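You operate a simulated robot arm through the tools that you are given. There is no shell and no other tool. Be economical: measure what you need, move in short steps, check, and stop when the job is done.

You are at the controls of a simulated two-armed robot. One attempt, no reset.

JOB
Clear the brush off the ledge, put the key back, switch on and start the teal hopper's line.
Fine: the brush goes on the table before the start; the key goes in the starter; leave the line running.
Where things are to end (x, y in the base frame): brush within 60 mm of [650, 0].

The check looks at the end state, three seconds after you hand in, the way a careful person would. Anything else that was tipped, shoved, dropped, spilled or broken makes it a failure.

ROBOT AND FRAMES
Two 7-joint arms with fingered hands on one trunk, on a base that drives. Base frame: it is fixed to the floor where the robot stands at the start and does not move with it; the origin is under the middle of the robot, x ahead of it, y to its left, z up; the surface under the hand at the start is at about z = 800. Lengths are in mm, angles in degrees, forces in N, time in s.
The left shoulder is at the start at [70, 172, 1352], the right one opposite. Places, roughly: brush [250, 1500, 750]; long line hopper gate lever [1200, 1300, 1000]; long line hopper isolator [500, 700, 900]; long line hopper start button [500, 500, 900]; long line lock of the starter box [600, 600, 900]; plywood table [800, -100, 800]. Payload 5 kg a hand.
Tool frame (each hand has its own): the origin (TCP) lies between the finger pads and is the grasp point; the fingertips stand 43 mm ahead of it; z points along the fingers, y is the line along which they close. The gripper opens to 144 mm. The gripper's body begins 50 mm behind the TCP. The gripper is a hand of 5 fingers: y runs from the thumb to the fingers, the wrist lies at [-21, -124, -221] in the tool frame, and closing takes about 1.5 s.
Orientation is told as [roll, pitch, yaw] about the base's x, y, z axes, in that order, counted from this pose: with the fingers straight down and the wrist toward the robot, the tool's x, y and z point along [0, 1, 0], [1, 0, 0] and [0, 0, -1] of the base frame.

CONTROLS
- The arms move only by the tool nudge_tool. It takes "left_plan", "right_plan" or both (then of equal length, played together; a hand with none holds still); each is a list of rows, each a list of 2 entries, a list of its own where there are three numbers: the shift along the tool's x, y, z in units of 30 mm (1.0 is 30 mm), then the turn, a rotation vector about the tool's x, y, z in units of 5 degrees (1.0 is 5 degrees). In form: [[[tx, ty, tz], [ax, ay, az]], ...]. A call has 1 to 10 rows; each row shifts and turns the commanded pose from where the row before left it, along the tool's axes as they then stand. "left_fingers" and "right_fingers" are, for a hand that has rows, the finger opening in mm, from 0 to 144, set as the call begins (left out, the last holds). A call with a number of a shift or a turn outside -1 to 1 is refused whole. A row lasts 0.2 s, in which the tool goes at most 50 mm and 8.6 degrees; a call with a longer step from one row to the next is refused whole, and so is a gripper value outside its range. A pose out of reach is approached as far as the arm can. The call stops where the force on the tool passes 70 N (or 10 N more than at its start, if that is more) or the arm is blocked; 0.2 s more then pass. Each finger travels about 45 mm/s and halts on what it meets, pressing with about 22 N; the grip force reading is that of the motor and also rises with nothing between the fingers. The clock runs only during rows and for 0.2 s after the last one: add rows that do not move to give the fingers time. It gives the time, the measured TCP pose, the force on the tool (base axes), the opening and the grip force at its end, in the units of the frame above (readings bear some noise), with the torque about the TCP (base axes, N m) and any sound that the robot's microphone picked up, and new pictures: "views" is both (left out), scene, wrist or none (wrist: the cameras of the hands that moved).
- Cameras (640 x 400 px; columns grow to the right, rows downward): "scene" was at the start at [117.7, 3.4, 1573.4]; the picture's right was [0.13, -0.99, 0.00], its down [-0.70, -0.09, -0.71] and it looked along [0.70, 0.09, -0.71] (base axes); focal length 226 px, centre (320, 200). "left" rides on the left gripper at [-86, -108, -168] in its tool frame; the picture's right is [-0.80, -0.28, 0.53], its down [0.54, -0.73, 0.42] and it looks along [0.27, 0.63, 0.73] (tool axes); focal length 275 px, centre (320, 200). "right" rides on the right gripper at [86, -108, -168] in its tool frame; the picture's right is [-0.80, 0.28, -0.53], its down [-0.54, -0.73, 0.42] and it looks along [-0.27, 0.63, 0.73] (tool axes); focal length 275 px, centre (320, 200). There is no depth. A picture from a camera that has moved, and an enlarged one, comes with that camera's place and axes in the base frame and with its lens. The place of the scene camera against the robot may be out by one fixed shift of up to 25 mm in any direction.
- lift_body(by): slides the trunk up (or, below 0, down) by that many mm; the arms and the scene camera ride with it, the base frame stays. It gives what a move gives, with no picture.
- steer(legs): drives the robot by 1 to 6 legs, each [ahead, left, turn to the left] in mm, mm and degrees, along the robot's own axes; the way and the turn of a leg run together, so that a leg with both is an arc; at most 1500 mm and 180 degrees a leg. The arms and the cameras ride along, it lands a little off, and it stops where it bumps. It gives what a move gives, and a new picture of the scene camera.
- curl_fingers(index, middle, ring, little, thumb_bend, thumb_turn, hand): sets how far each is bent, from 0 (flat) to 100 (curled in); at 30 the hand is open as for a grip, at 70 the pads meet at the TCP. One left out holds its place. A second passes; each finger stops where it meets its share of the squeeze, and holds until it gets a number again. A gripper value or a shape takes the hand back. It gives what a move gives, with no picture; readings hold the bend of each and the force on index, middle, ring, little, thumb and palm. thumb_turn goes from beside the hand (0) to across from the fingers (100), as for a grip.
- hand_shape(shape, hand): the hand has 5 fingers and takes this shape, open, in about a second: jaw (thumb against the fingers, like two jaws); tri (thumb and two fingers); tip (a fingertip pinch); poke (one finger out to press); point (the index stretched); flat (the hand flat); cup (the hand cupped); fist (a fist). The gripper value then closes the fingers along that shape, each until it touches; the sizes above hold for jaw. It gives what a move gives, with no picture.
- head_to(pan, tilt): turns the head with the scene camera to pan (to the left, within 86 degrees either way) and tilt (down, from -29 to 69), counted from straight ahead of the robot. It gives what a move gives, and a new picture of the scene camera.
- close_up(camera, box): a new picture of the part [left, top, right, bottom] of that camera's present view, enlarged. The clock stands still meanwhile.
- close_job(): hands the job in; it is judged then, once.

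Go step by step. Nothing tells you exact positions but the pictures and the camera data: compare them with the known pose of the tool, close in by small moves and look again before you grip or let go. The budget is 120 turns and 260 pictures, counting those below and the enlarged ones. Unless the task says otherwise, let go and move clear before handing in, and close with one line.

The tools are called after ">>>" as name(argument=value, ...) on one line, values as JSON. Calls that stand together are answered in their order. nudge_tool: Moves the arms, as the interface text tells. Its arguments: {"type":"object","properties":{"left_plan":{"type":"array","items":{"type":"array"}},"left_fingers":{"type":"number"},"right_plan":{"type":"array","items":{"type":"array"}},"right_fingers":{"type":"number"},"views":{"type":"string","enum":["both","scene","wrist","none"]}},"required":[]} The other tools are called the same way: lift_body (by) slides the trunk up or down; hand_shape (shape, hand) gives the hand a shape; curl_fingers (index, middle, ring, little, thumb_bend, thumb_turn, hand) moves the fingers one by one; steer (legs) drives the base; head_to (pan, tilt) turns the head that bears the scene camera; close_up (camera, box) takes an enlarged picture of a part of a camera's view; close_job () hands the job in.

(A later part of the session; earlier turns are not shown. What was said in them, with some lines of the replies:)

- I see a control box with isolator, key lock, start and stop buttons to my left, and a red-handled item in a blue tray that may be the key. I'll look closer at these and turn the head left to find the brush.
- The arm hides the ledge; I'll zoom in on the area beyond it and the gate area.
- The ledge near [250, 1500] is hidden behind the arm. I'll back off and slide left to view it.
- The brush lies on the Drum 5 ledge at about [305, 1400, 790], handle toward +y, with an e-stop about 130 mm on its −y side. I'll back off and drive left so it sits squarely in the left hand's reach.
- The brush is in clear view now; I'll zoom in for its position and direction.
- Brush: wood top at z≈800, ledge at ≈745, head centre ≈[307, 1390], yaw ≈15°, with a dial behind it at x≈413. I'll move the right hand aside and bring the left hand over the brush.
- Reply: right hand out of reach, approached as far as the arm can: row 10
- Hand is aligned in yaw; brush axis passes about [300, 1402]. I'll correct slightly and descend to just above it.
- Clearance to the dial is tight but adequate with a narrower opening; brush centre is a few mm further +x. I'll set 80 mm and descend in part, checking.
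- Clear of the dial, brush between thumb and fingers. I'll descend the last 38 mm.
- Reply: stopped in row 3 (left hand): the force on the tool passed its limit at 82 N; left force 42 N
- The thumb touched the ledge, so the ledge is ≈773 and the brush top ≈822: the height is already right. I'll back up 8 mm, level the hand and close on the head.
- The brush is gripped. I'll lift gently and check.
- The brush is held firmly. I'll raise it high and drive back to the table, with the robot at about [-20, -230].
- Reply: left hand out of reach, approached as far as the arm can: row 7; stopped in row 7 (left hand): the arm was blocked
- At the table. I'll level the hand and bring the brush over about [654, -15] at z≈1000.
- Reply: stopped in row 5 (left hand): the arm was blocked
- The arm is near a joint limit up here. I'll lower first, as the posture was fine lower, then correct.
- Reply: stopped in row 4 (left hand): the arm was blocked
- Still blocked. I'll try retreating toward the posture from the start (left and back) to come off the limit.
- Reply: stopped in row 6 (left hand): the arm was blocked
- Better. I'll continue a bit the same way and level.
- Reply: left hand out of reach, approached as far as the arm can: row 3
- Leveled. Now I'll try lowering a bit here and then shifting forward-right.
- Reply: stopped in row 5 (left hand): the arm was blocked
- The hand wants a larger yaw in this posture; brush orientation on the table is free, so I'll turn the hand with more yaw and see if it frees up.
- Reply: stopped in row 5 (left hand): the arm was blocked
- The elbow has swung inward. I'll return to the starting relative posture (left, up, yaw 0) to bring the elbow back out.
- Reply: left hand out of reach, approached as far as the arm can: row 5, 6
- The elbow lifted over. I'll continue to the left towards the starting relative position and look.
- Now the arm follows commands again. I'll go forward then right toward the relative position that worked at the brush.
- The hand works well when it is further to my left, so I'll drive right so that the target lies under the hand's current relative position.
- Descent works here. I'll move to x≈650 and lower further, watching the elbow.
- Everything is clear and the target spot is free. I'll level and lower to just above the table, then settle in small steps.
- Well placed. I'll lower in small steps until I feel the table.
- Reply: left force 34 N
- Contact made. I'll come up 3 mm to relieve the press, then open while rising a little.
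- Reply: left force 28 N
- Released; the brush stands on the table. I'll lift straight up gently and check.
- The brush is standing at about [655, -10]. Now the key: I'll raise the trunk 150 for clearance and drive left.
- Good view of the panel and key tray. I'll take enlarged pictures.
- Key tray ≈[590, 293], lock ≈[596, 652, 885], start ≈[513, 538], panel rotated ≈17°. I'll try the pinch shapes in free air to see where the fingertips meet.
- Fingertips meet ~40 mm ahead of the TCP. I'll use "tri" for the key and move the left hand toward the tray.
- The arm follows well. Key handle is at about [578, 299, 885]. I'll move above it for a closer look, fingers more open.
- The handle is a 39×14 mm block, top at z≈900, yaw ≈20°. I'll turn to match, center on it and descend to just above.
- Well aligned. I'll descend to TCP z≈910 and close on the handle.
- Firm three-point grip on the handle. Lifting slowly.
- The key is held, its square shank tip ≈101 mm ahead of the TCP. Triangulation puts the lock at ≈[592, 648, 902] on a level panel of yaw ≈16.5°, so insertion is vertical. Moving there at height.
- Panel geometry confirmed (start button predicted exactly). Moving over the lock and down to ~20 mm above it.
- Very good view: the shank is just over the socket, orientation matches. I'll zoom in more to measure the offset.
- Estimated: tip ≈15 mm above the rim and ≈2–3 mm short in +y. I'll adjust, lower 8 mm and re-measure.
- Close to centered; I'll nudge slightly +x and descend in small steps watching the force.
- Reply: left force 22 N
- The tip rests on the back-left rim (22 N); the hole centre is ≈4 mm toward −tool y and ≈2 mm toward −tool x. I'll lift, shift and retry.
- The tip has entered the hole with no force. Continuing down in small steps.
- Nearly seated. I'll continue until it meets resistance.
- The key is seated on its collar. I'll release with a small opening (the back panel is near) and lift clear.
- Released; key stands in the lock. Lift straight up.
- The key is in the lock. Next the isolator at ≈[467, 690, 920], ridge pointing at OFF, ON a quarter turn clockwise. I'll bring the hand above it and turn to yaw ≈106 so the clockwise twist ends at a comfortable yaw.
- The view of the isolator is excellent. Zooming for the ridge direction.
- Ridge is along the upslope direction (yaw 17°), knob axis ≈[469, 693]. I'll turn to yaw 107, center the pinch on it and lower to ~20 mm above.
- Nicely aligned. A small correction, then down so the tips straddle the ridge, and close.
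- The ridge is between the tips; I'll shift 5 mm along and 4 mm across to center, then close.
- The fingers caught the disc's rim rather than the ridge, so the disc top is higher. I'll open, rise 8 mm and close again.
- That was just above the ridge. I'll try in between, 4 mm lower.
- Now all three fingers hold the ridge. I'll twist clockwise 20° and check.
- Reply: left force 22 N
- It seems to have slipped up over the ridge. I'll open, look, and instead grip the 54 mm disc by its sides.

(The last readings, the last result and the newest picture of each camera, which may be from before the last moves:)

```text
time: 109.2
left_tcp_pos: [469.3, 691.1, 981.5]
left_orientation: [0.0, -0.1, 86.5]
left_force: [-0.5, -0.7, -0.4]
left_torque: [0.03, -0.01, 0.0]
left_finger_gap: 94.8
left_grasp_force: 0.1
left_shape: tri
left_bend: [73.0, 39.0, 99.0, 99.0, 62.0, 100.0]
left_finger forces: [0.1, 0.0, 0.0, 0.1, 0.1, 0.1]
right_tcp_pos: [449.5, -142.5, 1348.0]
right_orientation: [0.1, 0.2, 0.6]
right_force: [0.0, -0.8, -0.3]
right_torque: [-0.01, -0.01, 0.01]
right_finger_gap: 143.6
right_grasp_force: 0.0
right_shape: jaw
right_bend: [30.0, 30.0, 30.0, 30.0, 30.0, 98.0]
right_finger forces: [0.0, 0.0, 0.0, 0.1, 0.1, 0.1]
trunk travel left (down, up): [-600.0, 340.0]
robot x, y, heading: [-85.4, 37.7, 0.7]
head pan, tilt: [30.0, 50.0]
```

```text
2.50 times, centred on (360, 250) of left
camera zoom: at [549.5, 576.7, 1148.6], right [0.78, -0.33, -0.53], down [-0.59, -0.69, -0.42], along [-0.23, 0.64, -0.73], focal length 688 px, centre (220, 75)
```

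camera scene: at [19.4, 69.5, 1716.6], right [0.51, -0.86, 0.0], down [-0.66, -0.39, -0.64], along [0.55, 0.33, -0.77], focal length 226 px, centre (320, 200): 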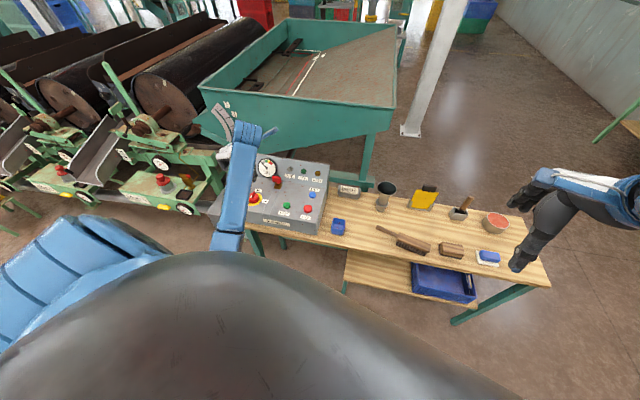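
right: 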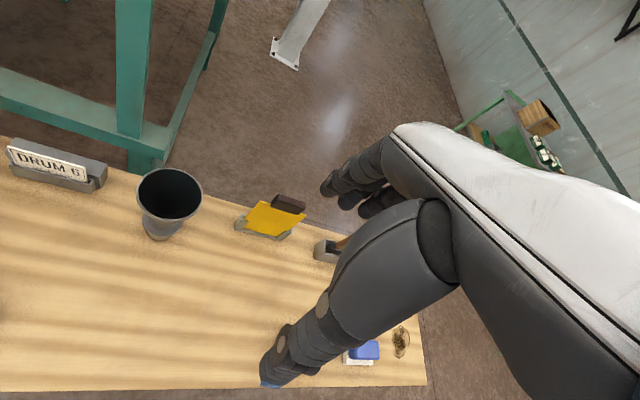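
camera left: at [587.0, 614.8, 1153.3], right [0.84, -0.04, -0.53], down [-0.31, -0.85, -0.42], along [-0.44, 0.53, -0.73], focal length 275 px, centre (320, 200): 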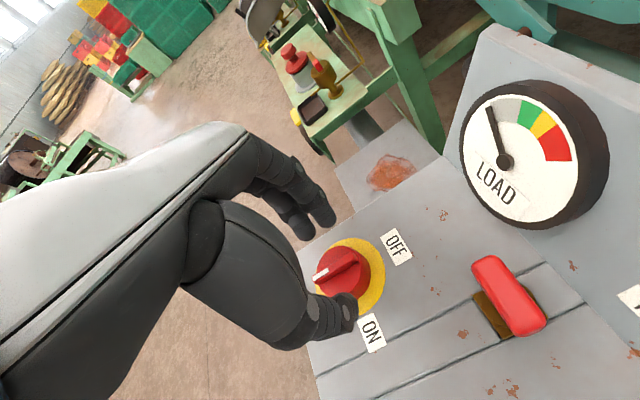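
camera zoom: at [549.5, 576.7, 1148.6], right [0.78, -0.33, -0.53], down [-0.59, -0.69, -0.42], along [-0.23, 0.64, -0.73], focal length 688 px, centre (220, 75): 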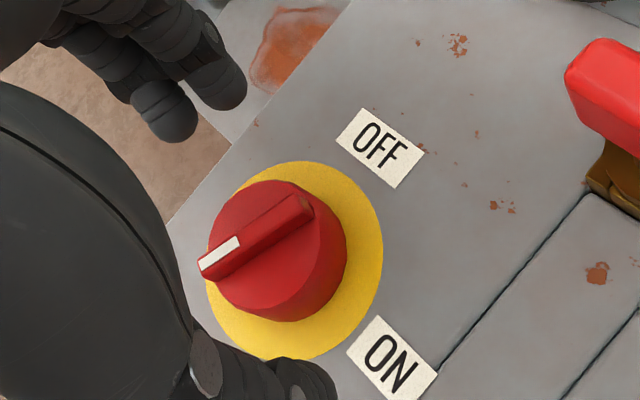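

It did turn about 20° clockwise with the hand. Now I'll take the more solid disc grip: descend around the disc and close.

>>> nudge_tool(left_plan=[[[0, 0, 0.5], [0, 0, 0]], [[0, 0, 0.45], [0, 0, 0]]], views="none")

>>> nudge_tool(left_plan=[[[0, 0, 0], [0, 0, 0]], [[0, 0, 0], [0, 0, 0]], [[0, 0, 0], [0, 0, 0]], [[0, 0, 0], [0, 0, 0]], [[0, 0, 0], [0, 0, 0]]], left_fingers=20, views="none")

>>> close_up(camera="left", box=[280, 170, 440, 330])

```text
time: 109.8
left_tcp_pos: [470.0, 689.6, 952.3]
left_orientation: [0.0, -0.1, 86.5]
left_force: [-0.1, -0.2, -0.3]
left_torque: [0.01, -0.01, 0.0]
left_finger_gap: 94.6
left_grasp_force: 0.2
left_shape: tri
left_bend: [73.0, 39.0, 99.0, 99.0, 62.0, 100.0]
left_finger forces: [0.0, 0.0, 0.0, 0.1, 0.0, 0.1]
right_tcp_pos: [449.0, -142.9, 1347.2]
right_orientation: [0.0, 0.3, 0.6]
right_force: [0.3, -0.2, -0.2]
right_torque: [-0.01, 0.02, 0.0]
right_finger_gap: 143.6
right_grasp_force: 0.0
right_shape: jaw
right_bend: [30.0, 30.0, 30.0, 30.0, 30.0, 98.0]
right_finger forces: [0.0, 0.0, 0.0, 0.0, 0.0, 0.1]
trunk travel left (down, up): [-600.0, 340.0]
robot x, y, heading: [-87.6, 38.2, 0.6]
head pan, tilt: [30.0, 50.0]
```

```text
time: 111.0
left_tcp_pos: [471.4, 690.4, 952.5]
left_orientation: [-0.1, 0.0, 86.5]
left_force: [-0.4, 1.6, -0.2]
left_torque: [0.16, -0.02, 0.02]
left_finger_gap: 42.7
left_grasp_force: 22.2
left_shape: tri
left_bend: [74.0, 51.0, 100.0, 100.0, 75.0, 100.0]
left_finger forces: [8.3, 10.9, 0.0, 0.0, 17.6, 0.0]
right_tcp_pos: [449.7, -142.3, 1348.1]
right_orientation: [-0.1, 0.2, 0.7]
right_force: [-0.8, 0.4, 0.4]
right_torque: [0.02, 0.0, 0.0]
right_finger_gap: 143.6
right_grasp_force: 0.0
right_shape: jaw
right_bend: [30.0, 30.0, 30.0, 30.0, 30.0, 98.0]
right_finger forces: [0.0, 0.1, 0.1, 0.1, 0.0, 0.0]
trunk travel left (down, up): [-600.0, 340.0]
robot x, y, heading: [-84.3, 38.3, 0.5]
head pan, tilt: [30.0, 50.0]
```

```text
2.50 times, centred on (360, 250) of left
camera zoom: at [550.2, 577.1, 1119.4], right [0.78, -0.33, -0.53], down [-0.59, -0.69, -0.42], along [-0.23, 0.64, -0.73], focal length 688 px, centre (220, 75)
```

zoom: 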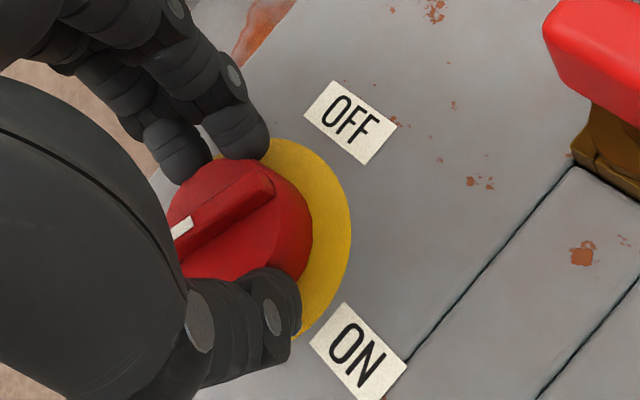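

Solid grip on the disc. Twisting clockwise 45°.

>>> nudge_tool(left_plan=[[[0.006, -0.003, 0], [0, 0, 1]], [[0.006, -0.003, 0], [0, 0, 1]], [[0.006, -0.003, 0], [0, 0, 1]], [[0.006, -0.003, 0], [0, 0, 1]], [[0.006, -0.003, 0], [0, 0, 1]], [[0.006, -0.003, 0], [0, 0, 1]], [[0.006, -0.003, 0], [0, 0, 1]], [[0.006, -0.003, 0], [0, 0, 1]], [[0.006, -0.003, 0], [0, 0, 1]]], views="none")

>>> close_up(camera="left", box=[280, 120, 480, 330])

```text
time: 113.0
left_tcp_pos: [468.9, 689.8, 953.8]
left_orientation: [0.0, 0.0, 41.5]
left_force: [-9.4, -6.3, -5.3]
left_torque: [-0.36, 0.43, 0.11]
left_finger_gap: 41.2
left_grasp_force: 21.6
left_shape: tri
left_bend: [74.0, 53.0, 100.0, 100.0, 74.0, 100.0]
left_finger forces: [6.5, 8.8, 0.1, 0.0, 23.7, 0.0]
right_tcp_pos: [448.0, -142.9, 1346.9]
right_orientation: [0.0, 0.3, 0.7]
right_force: [-0.6, 0.2, 0.1]
right_torque: [0.01, 0.01, -0.02]
right_finger_gap: 143.6
right_grasp_force: 0.0
right_shape: jaw
right_bend: [30.0, 30.0, 30.0, 30.0, 30.0, 98.0]
right_finger forces: [0.0, 0.1, 0.1, 0.0, 0.0, 0.0]
trunk travel left (down, up): [-600.0, 340.0]
robot x, y, heading: [-85.5, 38.3, 0.7]
head pan, tilt: [30.0, 50.0]
```

```text
1.90 times, centred on (380, 225) of left
camera zoom: at [443.8, 554.1, 1120.0], right [0.31, -0.78, -0.53], down [-0.9, -0.07, -0.42], along [0.29, 0.62, -0.73], focal length 524 px, centre (206, 152)
```

zoom: 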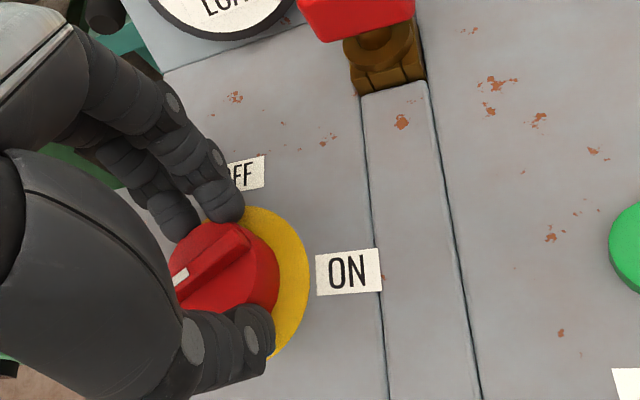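

The knob follows. Another 25°.

>>> nudge_tool(left_plan=[[[0.006, -0.003, 0], [0, 0, 1]], [[0.006, -0.003, 0], [0, 0, 1]], [[0.006, -0.003, 0], [0, 0, 1]], [[0.006, -0.003, 0], [0, 0, 1]], [[0.006, -0.003, 0], [0, 0, 1]]], views="none")

>>> close_up(camera="left", box=[280, 120, 480, 330])

>>> close_up(camera="scene", box=[225, 145, 345, 245])

```text
time: 114.2
left_tcp_pos: [468.3, 690.0, 952.0]
left_orientation: [0.0, -0.1, 16.6]
left_force: [-15.0, -7.3, -6.2]
left_torque: [-0.29, 0.67, 0.12]
left_finger_gap: 40.8
left_grasp_force: 22.0
left_shape: tri
left_bend: [74.0, 54.0, 100.0, 100.0, 74.0, 100.0]
left_finger forces: [5.8, 6.9, 0.0, 0.0, 25.9, 0.0]
right_tcp_pos: [448.2, -143.0, 1348.2]
right_orientation: [0.0, 0.1, 0.6]
right_force: [-0.3, 0.0, 0.0]
right_torque: [0.01, 0.01, 0.02]
right_finger_gap: 143.7
right_grasp_force: 0.1
right_shape: jaw
right_bend: [30.0, 30.0, 30.0, 30.0, 30.0, 98.0]
right_finger forces: [0.0, 0.1, 0.1, 0.0, 0.0, 0.1]
trunk travel left (down, up): [-600.0, 340.0]
robot x, y, heading: [-81.8, 40.4, 0.5]
head pan, tilt: [30.0, 50.0]
```

```text
1.90 times, centred on (380, 225) of left
camera zoom: at [387.7, 577.8, 1120.6], right [-0.05, -0.84, -0.53], down [-0.85, 0.31, -0.42], along [0.53, 0.43, -0.73], focal length 524 px, centre (206, 152)
```

zoom: 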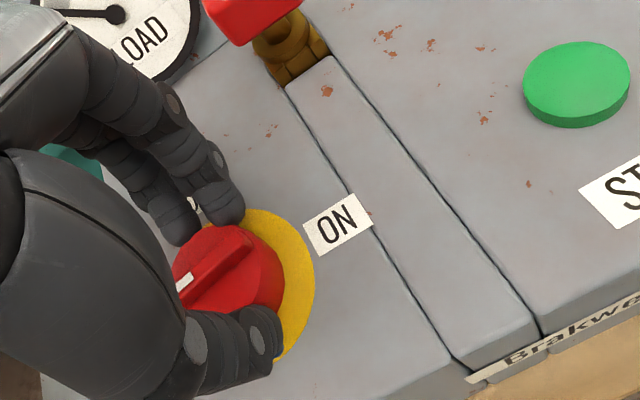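

```text
4.00 times, centred on (285, 195) of scene
camera zoom: at [16.9, 70.6, 1716.7], right [0.51, -0.86, 0.0], down [-0.66, -0.39, -0.64], along [0.55, 0.33, -0.77], focal length 904 px, centre (460, 220)
```

zoom: 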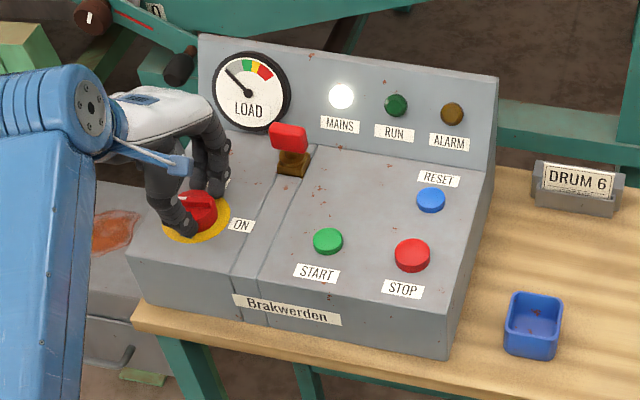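

MAINS is lit. I'll add ~8° to reach the stop, then release.

>>> nudge_tool(left_plan=[[[0, 0, 0], [0, 0, 0.8]], [[0, 0, 0], [0, 0, 0.8]]], views="none")

>>> nudge_tool(left_plan=[[[0, 0, 0], [0, 0, 0]], [[0, 0, 0], [0, 0, 0]], [[0, 0, 0], [0, 0, 0]], [[0, 0, 0], [0, 0, 0]], [[0, 0, -0.5], [0, 0, 0]], [[0, 0, -0.8], [0, 0, 0]], [[0, 0, -1], [0, 0, 0]], [[0, 0, -1], [0, 0, 0]]], left_fingers=95, views="wrist")

>>> close_up(camera="scene", box=[225, 145, 345, 245])

```text
time: 114.8
left_tcp_pos: [467.9, 691.2, 952.3]
left_orientation: [0.0, -0.1, 8.6]
left_force: [-13.9, -8.3, -6.4]
left_torque: [-0.24, 0.61, 0.13]
left_finger_gap: 40.7
left_grasp_force: 21.8
left_shape: tri
left_bend: [74.0, 54.0, 100.0, 100.0, 74.0, 99.0]
left_finger forces: [6.7, 6.5, 0.1, 0.0, 25.4, 0.0]
right_tcp_pos: [447.7, -143.2, 1347.4]
right_orientation: [-0.1, 0.1, 0.6]
right_force: [-0.2, 0.6, 0.4]
right_torque: [0.03, -0.02, -0.01]
right_finger_gap: 144.0
right_grasp_force: 0.1
right_shape: jaw
right_bend: [30.0, 30.0, 30.0, 30.0, 30.0, 98.0]
right_finger forces: [0.1, 0.0, 0.1, 0.1, 0.0, 0.0]
trunk travel left (down, up): [-600.0, 340.0]
robot x, y, heading: [-82.8, 38.2, 0.6]
head pan, tilt: [30.0, 50.0]
```

```text
time: 116.6
left_tcp_pos: [467.5, 691.5, 1051.0]
left_orientation: [0.0, 0.2, 8.5]
left_force: [-1.2, 0.2, -0.8]
left_torque: [0.02, -0.03, 0.02]
left_finger_gap: 94.9
left_grasp_force: 0.1
left_shape: tri
left_bend: [73.0, 39.0, 99.0, 99.0, 62.0, 100.0]
left_finger forces: [0.0, 0.1, 0.0, 0.0, 0.0, 0.0]
right_tcp_pos: [448.4, -142.4, 1348.1]
right_orientation: [0.0, 0.1, 0.6]
right_force: [-0.3, -0.4, -0.5]
right_torque: [0.0, -0.01, -0.01]
right_finger_gap: 143.7
right_grasp_force: 0.0
right_shape: jaw
right_bend: [30.0, 30.0, 30.0, 30.0, 30.0, 98.0]
right_finger forces: [0.0, 0.0, 0.0, 0.0, 0.0, 0.1]
trunk travel left (down, up): [-600.0, 340.0]
robot x, y, heading: [-83.6, 35.3, 0.7]
head pan, tilt: [30.0, 50.0]
camera left: at [372.4, 590.0, 1219.0], right [-0.16, -0.83, -0.53], down [-0.8, 0.43, -0.42], along [0.58, 0.36, -0.73], focal length 275 px, centre (320, 200)
```

left: 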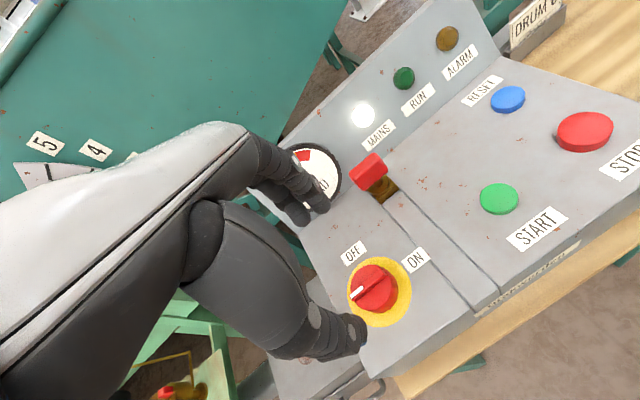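

```text
4.00 times, centred on (285, 195) of scene
camera zoom: at [18.0, 70.5, 1716.6], right [0.51, -0.86, 0.0], down [-0.66, -0.39, -0.64], along [0.55, 0.33, -0.77], focal length 904 px, centre (460, 220)
```

zoom: 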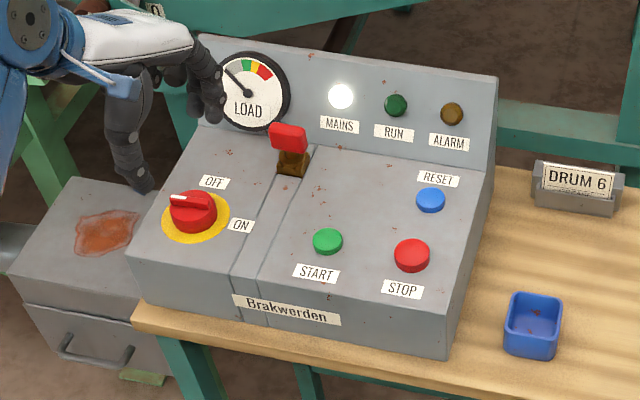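

Isolator is ON with MAINS lit. Now the START button: I'll make the poke shape and move above it.

>>> hand_shape(hand="left", shape="poke")

>>> nudge_tool(left_plan=[[[-1, 0.3, 0], [0, 0, 0]], [[-1, 0.3, 0], [0, 0, 0]], [[-1, 0.2, 0], [0, 0, 0]], [[-1, 0, 0], [0, 0, 0]], [[-0.8, 0, 0], [0, 0, 0]]], views="both")

>>> close_up(camera="scene", box=[225, 145, 345, 245])

```text
time: 117.5
left_tcp_pos: [466.6, 691.7, 1050.8]
left_orientation: [0.2, 0.0, 8.5]
left_force: [0.2, 0.7, -1.0]
left_torque: [0.02, -0.04, 0.0]
left_finger_gap: 0.2
left_grasp_force: 0.2
left_shape: poke
left_bend: [70.0, 70.0, 99.0, 99.0, 100.0, 100.0]
left_finger forces: [0.0, 0.0, 0.0, 0.0, 0.0, 0.0]
right_tcp_pos: [449.1, -143.8, 1348.0]
right_orientation: [0.0, 0.2, 0.7]
right_force: [0.6, -0.1, -0.6]
right_torque: [-0.04, 0.01, -0.01]
right_finger_gap: 143.6
right_grasp_force: 0.1
right_shape: jaw
right_bend: [30.0, 30.0, 30.0, 30.0, 30.0, 98.0]
right_finger forces: [0.0, 0.0, 0.1, 0.0, 0.1, 0.0]
trunk travel left (down, up): [-600.0, 340.0]
robot x, y, heading: [-82.3, 37.5, 0.7]
head pan, tilt: [30.0, 50.0]
```

```text
time: 118.7
left_tcp_pos: [511.5, 550.3, 1052.9]
left_orientation: [0.1, 0.1, 8.7]
left_force: [0.2, -0.1, -0.4]
left_torque: [0.0, 0.0, -0.04]
left_finger_gap: 0.2
left_grasp_force: 0.1
left_shape: poke
left_bend: [70.0, 70.0, 99.0, 99.0, 100.0, 100.0]
left_finger forces: [0.0, 0.0, 0.1, 0.0, 0.1, 0.1]
right_tcp_pos: [449.9, -143.4, 1348.0]
right_orientation: [-0.1, 0.3, 0.6]
right_force: [0.7, -1.4, -0.1]
right_torque: [0.04, 0.0, 0.0]
right_finger_gap: 143.8
right_grasp_force: 0.1
right_shape: jaw
right_bend: [30.0, 30.0, 30.0, 30.0, 30.0, 98.0]
right_finger forces: [0.0, 0.1, 0.1, 0.0, 0.0, 0.0]
trunk travel left (down, up): [-600.0, 340.0]
robot x, y, heading: [-86.5, 37.0, 0.8]
head pan, tilt: [30.0, 50.0]
camera scene: at [18.8, 69.3, 1716.6], right [0.51, -0.86, 0.0], down [-0.66, -0.39, -0.64], along [0.55, 0.33, -0.77], focal length 226 px, centre (320, 200)
camera left: at [417.7, 449.1, 1219.9], right [-0.16, -0.83, -0.54], down [-0.8, 0.43, -0.42], along [0.58, 0.36, -0.73], focal length 275 px, centre (320, 200)
```

scene: 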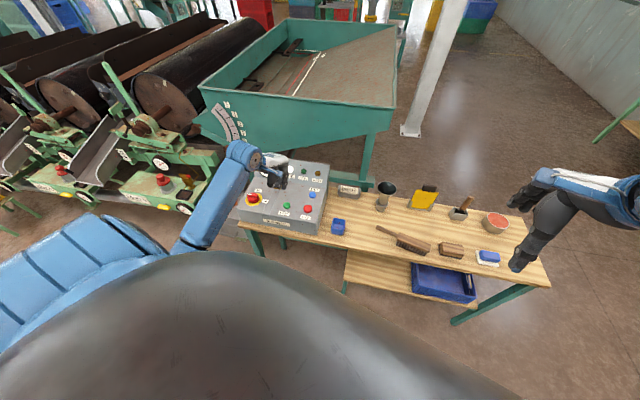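
left: 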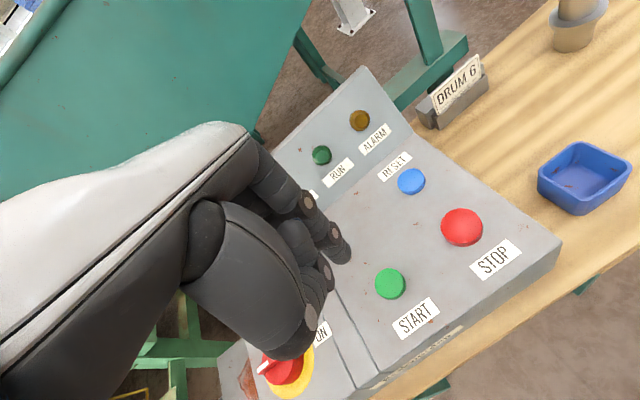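

```text
4.00 times, centred on (285, 195) of scene
camera zoom: at [18.8, 69.3, 1716.6], right [0.51, -0.86, 0.0], down [-0.66, -0.39, -0.64], along [0.55, 0.33, -0.77], focal length 904 px, centre (460, 220)
```

zoom: 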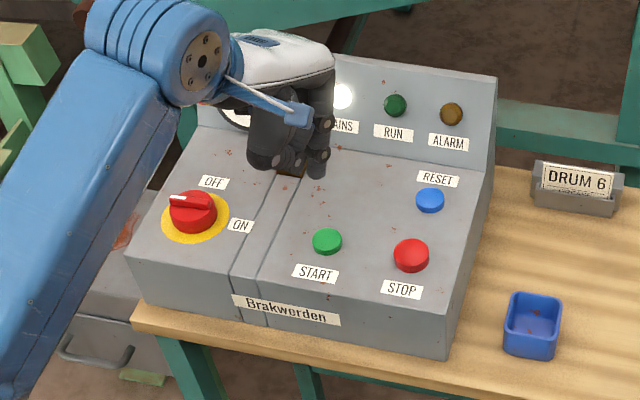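

Index fingertip is at about tool [-8, 6, 43]. I'll center on the START button [511, 535] and descend to just above.

>>> nudge_tool(left_plan=[[[-0.32, -0.2, 0.7], [0, 0, 0]], [[0, 0, 0.8], [0, 0, 0]], [[0, 0, 0.8], [0, 0, 0]], [[0, 0, 0.5], [0, 0, 0]]], views="wrist")

>>> close_up(camera="scene", box=[250, 165, 330, 225])

```text
time: 119.7
left_tcp_pos: [509.1, 541.5, 968.0]
left_orientation: [0.1, -0.1, 8.5]
left_force: [0.3, -0.3, 0.1]
left_torque: [0.01, 0.0, -0.01]
left_finger_gap: 0.1
left_grasp_force: 0.0
left_shape: poke
left_bend: [70.0, 70.0, 99.0, 99.0, 100.0, 100.0]
left_finger forces: [0.0, 0.0, 0.0, 0.0, 0.0, 0.1]
right_tcp_pos: [448.9, -142.8, 1347.5]
right_orientation: [-0.1, 0.2, 0.6]
right_force: [-0.3, -0.1, 0.2]
right_torque: [0.01, 0.01, 0.0]
right_finger_gap: 143.9
right_grasp_force: 0.1
right_shape: jaw
right_bend: [30.0, 30.0, 30.0, 30.0, 30.0, 98.0]
right_finger forces: [0.0, 0.0, 0.0, 0.1, 0.0, 0.0]
trunk travel left (down, up): [-600.0, 340.0]
robot x, y, heading: [-82.5, 38.2, 0.5]
head pan, tilt: [30.0, 50.0]
camera left: at [413.9, 440.5, 1135.3], right [-0.16, -0.83, -0.54], down [-0.8, 0.43, -0.42], along [0.58, 0.36, -0.73], focal length 275 px, centre (320, 200)
```

left: 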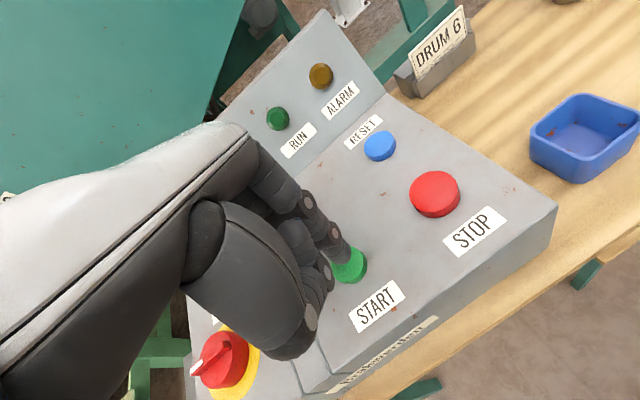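

```text
6.67 times, centred on (290, 195) of scene
camera zoom: at [18.3, 70.2, 1716.7], right [0.51, -0.86, 0.0], down [-0.66, -0.39, -0.64], along [0.55, 0.33, -0.77], focal length 1507 px, centre (520, 233)
```

zoom: 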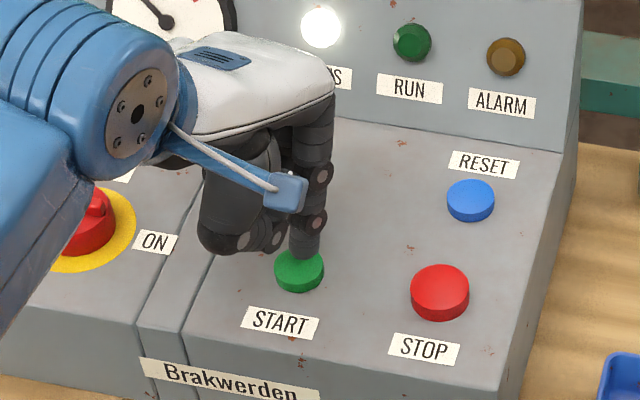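

Tip is over the button. Pressing gently in small steps.

>>> nudge_tool(left_plan=[[[0, 0, 0.25], [0, 0, 0]], [[0, 0, 0.25], [0, 0, 0]]], views="none")

>>> nudge_tool(left_plan=[[[0, 0, 0.15], [0, 0, 0]], [[0, 0, 0.1], [0, 0, 0]]], views="none")

>>> close_up(camera="scene", box=[250, 165, 330, 225])

```text
time: 120.3
left_tcp_pos: [509.3, 542.4, 953.5]
left_orientation: [0.1, -0.1, 8.6]
left_force: [-0.6, 0.4, 1.5]
left_torque: [0.02, -0.02, 0.04]
left_finger_gap: 0.0
left_grasp_force: 0.1
left_shape: poke
left_bend: [70.0, 70.0, 99.0, 99.0, 100.0, 100.0]
left_finger forces: [0.1, 1.5, 0.0, 0.0, 0.0, 0.0]
right_tcp_pos: [448.9, -142.6, 1347.5]
right_orientation: [0.0, 0.2, 0.6]
right_force: [0.1, 0.9, 0.3]
right_torque: [0.03, 0.0, 0.02]
right_finger_gap: 143.7
right_grasp_force: 0.1
right_shape: jaw
right_bend: [30.0, 30.0, 30.0, 30.0, 30.0, 98.0]
right_finger forces: [0.0, 0.0, 0.0, 0.0, 0.1, 0.1]
trunk travel left (down, up): [-600.0, 340.0]
robot x, y, heading: [-85.5, 39.0, 0.6]
head pan, tilt: [30.0, 50.0]
```

```text
time: 120.9
left_tcp_pos: [510.0, 541.9, 949.2]
left_orientation: [0.1, -0.3, 8.5]
left_force: [2.0, 0.5, 12.4]
left_torque: [0.09, -0.04, 0.01]
left_finger_gap: 0.0
left_grasp_force: 0.1
left_shape: poke
left_bend: [70.0, 70.0, 99.0, 99.0, 100.0, 100.0]
left_finger forces: [4.0, 8.8, 0.0, 0.0, 0.1, 0.1]
right_tcp_pos: [448.7, -144.8, 1347.6]
right_orientation: [0.0, 0.2, 0.6]
right_force: [0.5, -0.3, -0.1]
right_torque: [0.02, -0.02, -0.02]
right_finger_gap: 143.8
right_grasp_force: 0.1
right_shape: jaw
right_bend: [30.0, 30.0, 30.0, 30.0, 30.0, 98.0]
right_finger forces: [0.0, 0.0, 0.1, 0.0, 0.1, 0.0]
trunk travel left (down, up): [-600.0, 340.0]
robot x, y, heading: [-86.4, 35.5, 0.5]
head pan, tilt: [30.0, 50.0]
heard: click
```

```text
6.67 times, centred on (290, 195) of scene
camera zoom: at [16.8, 68.6, 1717.0], right [0.51, -0.86, 0.0], down [-0.66, -0.39, -0.64], along [0.55, 0.33, -0.77], focal length 1507 px, centre (520, 233)
```

zoom: 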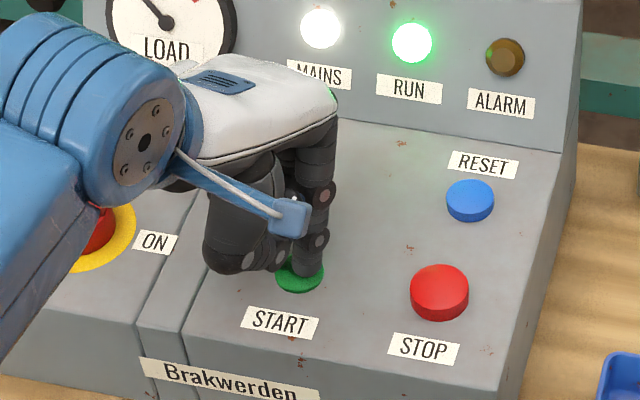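

A click sounded and RUN is lit. I'll lift clear and check that it stays running.

>>> nudge_tool(left_plan=[[[0, 0, -0.6], [0, 0, 0]], [[0, 0, -1], [0, 0, 0]], [[0, 0, -1], [0, 0, 0]], [[0, 0, -1], [0, 0, 0]], [[0, 0, -1], [0, 0, 0]], [[0, -0.5, -1], [0, 0, 0]], [[0, -1, 0], [0, 0, 0]], [[0, -1, 0], [0, 0, 0]]], views="scene")

>>> close_up(camera="scene", box=[225, 135, 365, 245])

>>> close_up(camera="scene", box=[320, 170, 520, 280])

```text
time: 122.7
left_tcp_pos: [430.7, 531.2, 1113.9]
left_orientation: [0.1, -0.1, 8.5]
left_force: [-0.3, 0.3, 0.8]
left_torque: [0.03, -0.01, 0.0]
left_finger_gap: 0.1
left_grasp_force: 0.0
left_shape: poke
left_bend: [70.0, 70.0, 99.0, 99.0, 100.0, 100.0]
left_finger forces: [0.0, 0.1, 0.0, 0.1, 0.0, 0.1]
right_tcp_pos: [447.6, -143.5, 1348.0]
right_orientation: [0.0, 0.0, 0.4]
right_force: [-0.5, -0.3, 0.3]
right_torque: [-0.01, -0.03, -0.03]
right_finger_gap: 143.9
right_grasp_force: 0.0
right_shape: jaw
right_bend: [30.0, 30.0, 30.0, 30.0, 30.0, 98.0]
right_finger forces: [0.0, 0.1, 0.1, 0.1, 0.0, 0.0]
trunk travel left (down, up): [-600.0, 340.0]
robot x, y, heading: [-84.7, 38.1, 0.4]
head pan, tilt: [30.0, 50.0]
camera scene: at [16.3, 69.9, 1716.8], right [0.51, -0.86, 0.0], down [-0.66, -0.39, -0.64], along [0.55, 0.33, -0.77], focal length 226 px, centre (320, 200)
```

scene: 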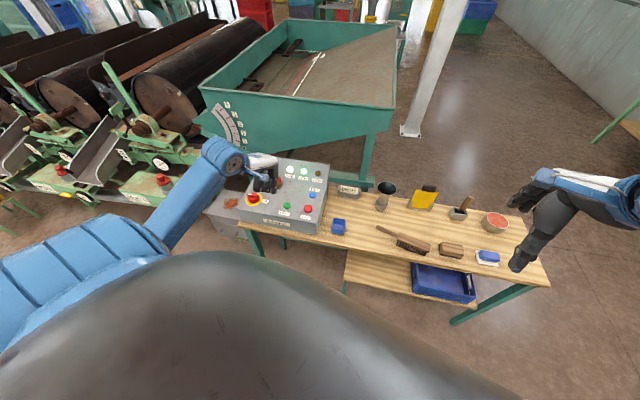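

```text
3.64 times, centred on (295, 190) of scene
camera zoom: at [16.3, 69.9, 1716.8], right [0.51, -0.86, 0.0], down [-0.66, -0.39, -0.64], along [0.55, 0.33, -0.77], focal length 822 px, centre (411, 236)
```

zoom: 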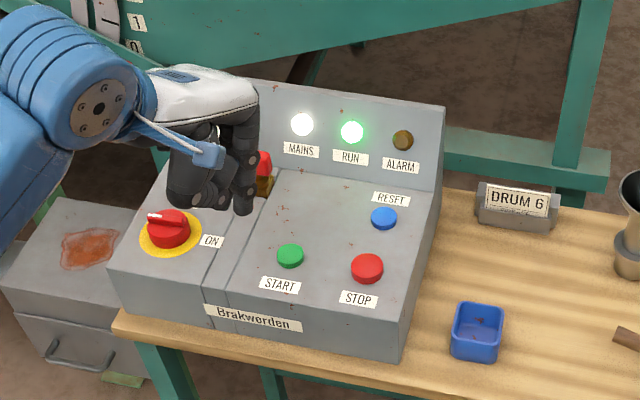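

```text
3.20 times, centred on (420, 225) of scene
camera zoom: at [16.3, 69.9, 1716.8], right [0.51, -0.86, 0.0], down [-0.66, -0.39, -0.64], along [0.55, 0.33, -0.77], focal length 723 px, centre (0, 120)
```

zoom: 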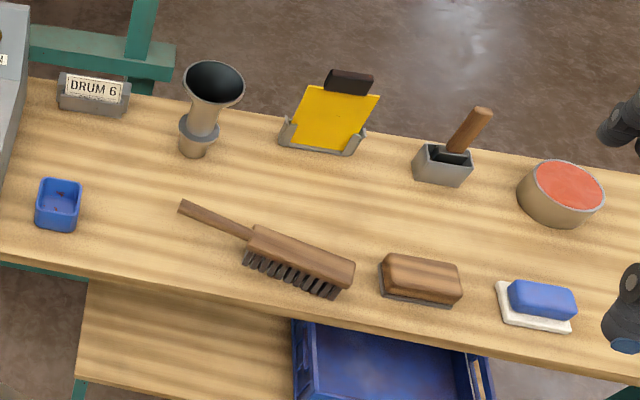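

RUN stays lit, the brush lies on the table near [655, 0], and the rest is undisturbed. One last wait-and-look before handing in.

>>> nudge_tool(left_plan=[[[-0.8, -0.4, 0], [0, 0, 0]], [[-0.8, -0.4, 0], [0, 0, 0]], [[-0.8, -0.4, 0], [0, 0, 0]], [[-0.8, 0, 0], [0, 0, 0]], [[0, 0, 0], [0, 0, 0]], [[0, 0, 0], [0, 0, 0]], [[0, 0, 0], [0, 0, 0]], [[0, 0, 0], [0, 0, 0]], [[0, 0, 0], [0, 0, 0]], [[0, 0, 0], [0, 0, 0]]], views="none")

>>> close_up(camera="scene", box=[225, 135, 365, 245])

```text
time: 124.9
left_tcp_pos: [413.0, 430.8, 1113.2]
left_orientation: [0.2, 0.0, 8.6]
left_force: [-0.9, 0.1, -0.1]
left_torque: [0.02, 0.0, 0.0]
left_finger_gap: 0.0
left_grasp_force: 0.1
left_shape: poke
left_bend: [70.0, 70.0, 99.0, 99.0, 100.0, 100.0]
left_finger forces: [0.1, 0.0, 0.0, 0.1, 0.0, 0.1]
right_tcp_pos: [450.1, -142.9, 1347.7]
right_orientation: [0.0, 0.1, 0.6]
right_force: [-0.7, 0.0, 0.1]
right_torque: [0.0, 0.0, 0.0]
right_finger_gap: 143.8
right_grasp_force: 0.0
right_shape: jaw
right_bend: [30.0, 30.0, 30.0, 30.0, 30.0, 98.0]
right_finger forces: [0.0, 0.0, 0.0, 0.1, 0.0, 0.0]
trunk travel left (down, up): [-600.0, 340.0]
robot x, y, heading: [-84.9, 39.8, 0.4]
head pan, tilt: [30.0, 50.0]
```

```text
3.64 times, centred on (295, 190) of scene
camera zoom: at [18.8, 70.1, 1716.6], right [0.51, -0.86, 0.0], down [-0.66, -0.39, -0.64], along [0.55, 0.33, -0.77], focal length 822 px, centre (411, 236)
```

zoom: 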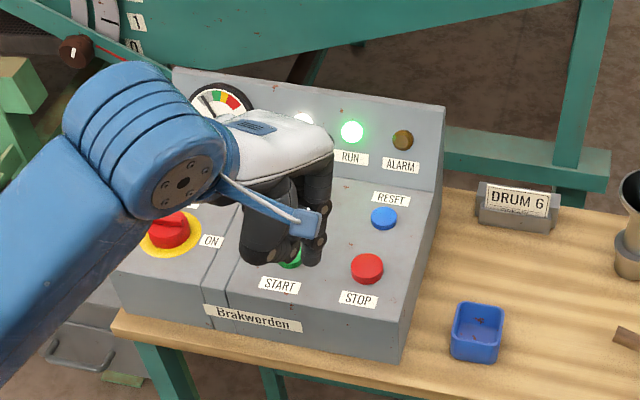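

The line is still running (RUN lit, no alarm), the key is in the starter, the isolator is ON and both hands are clear. Handing in.

>>> close_job()

```text
The job is handed in.
```

The teal hopper's line is running. The brush was on the table near [655, 0] before the start, the key is in the starter, the isolator is ON, and both MAINS and RUN lit with no alarm.
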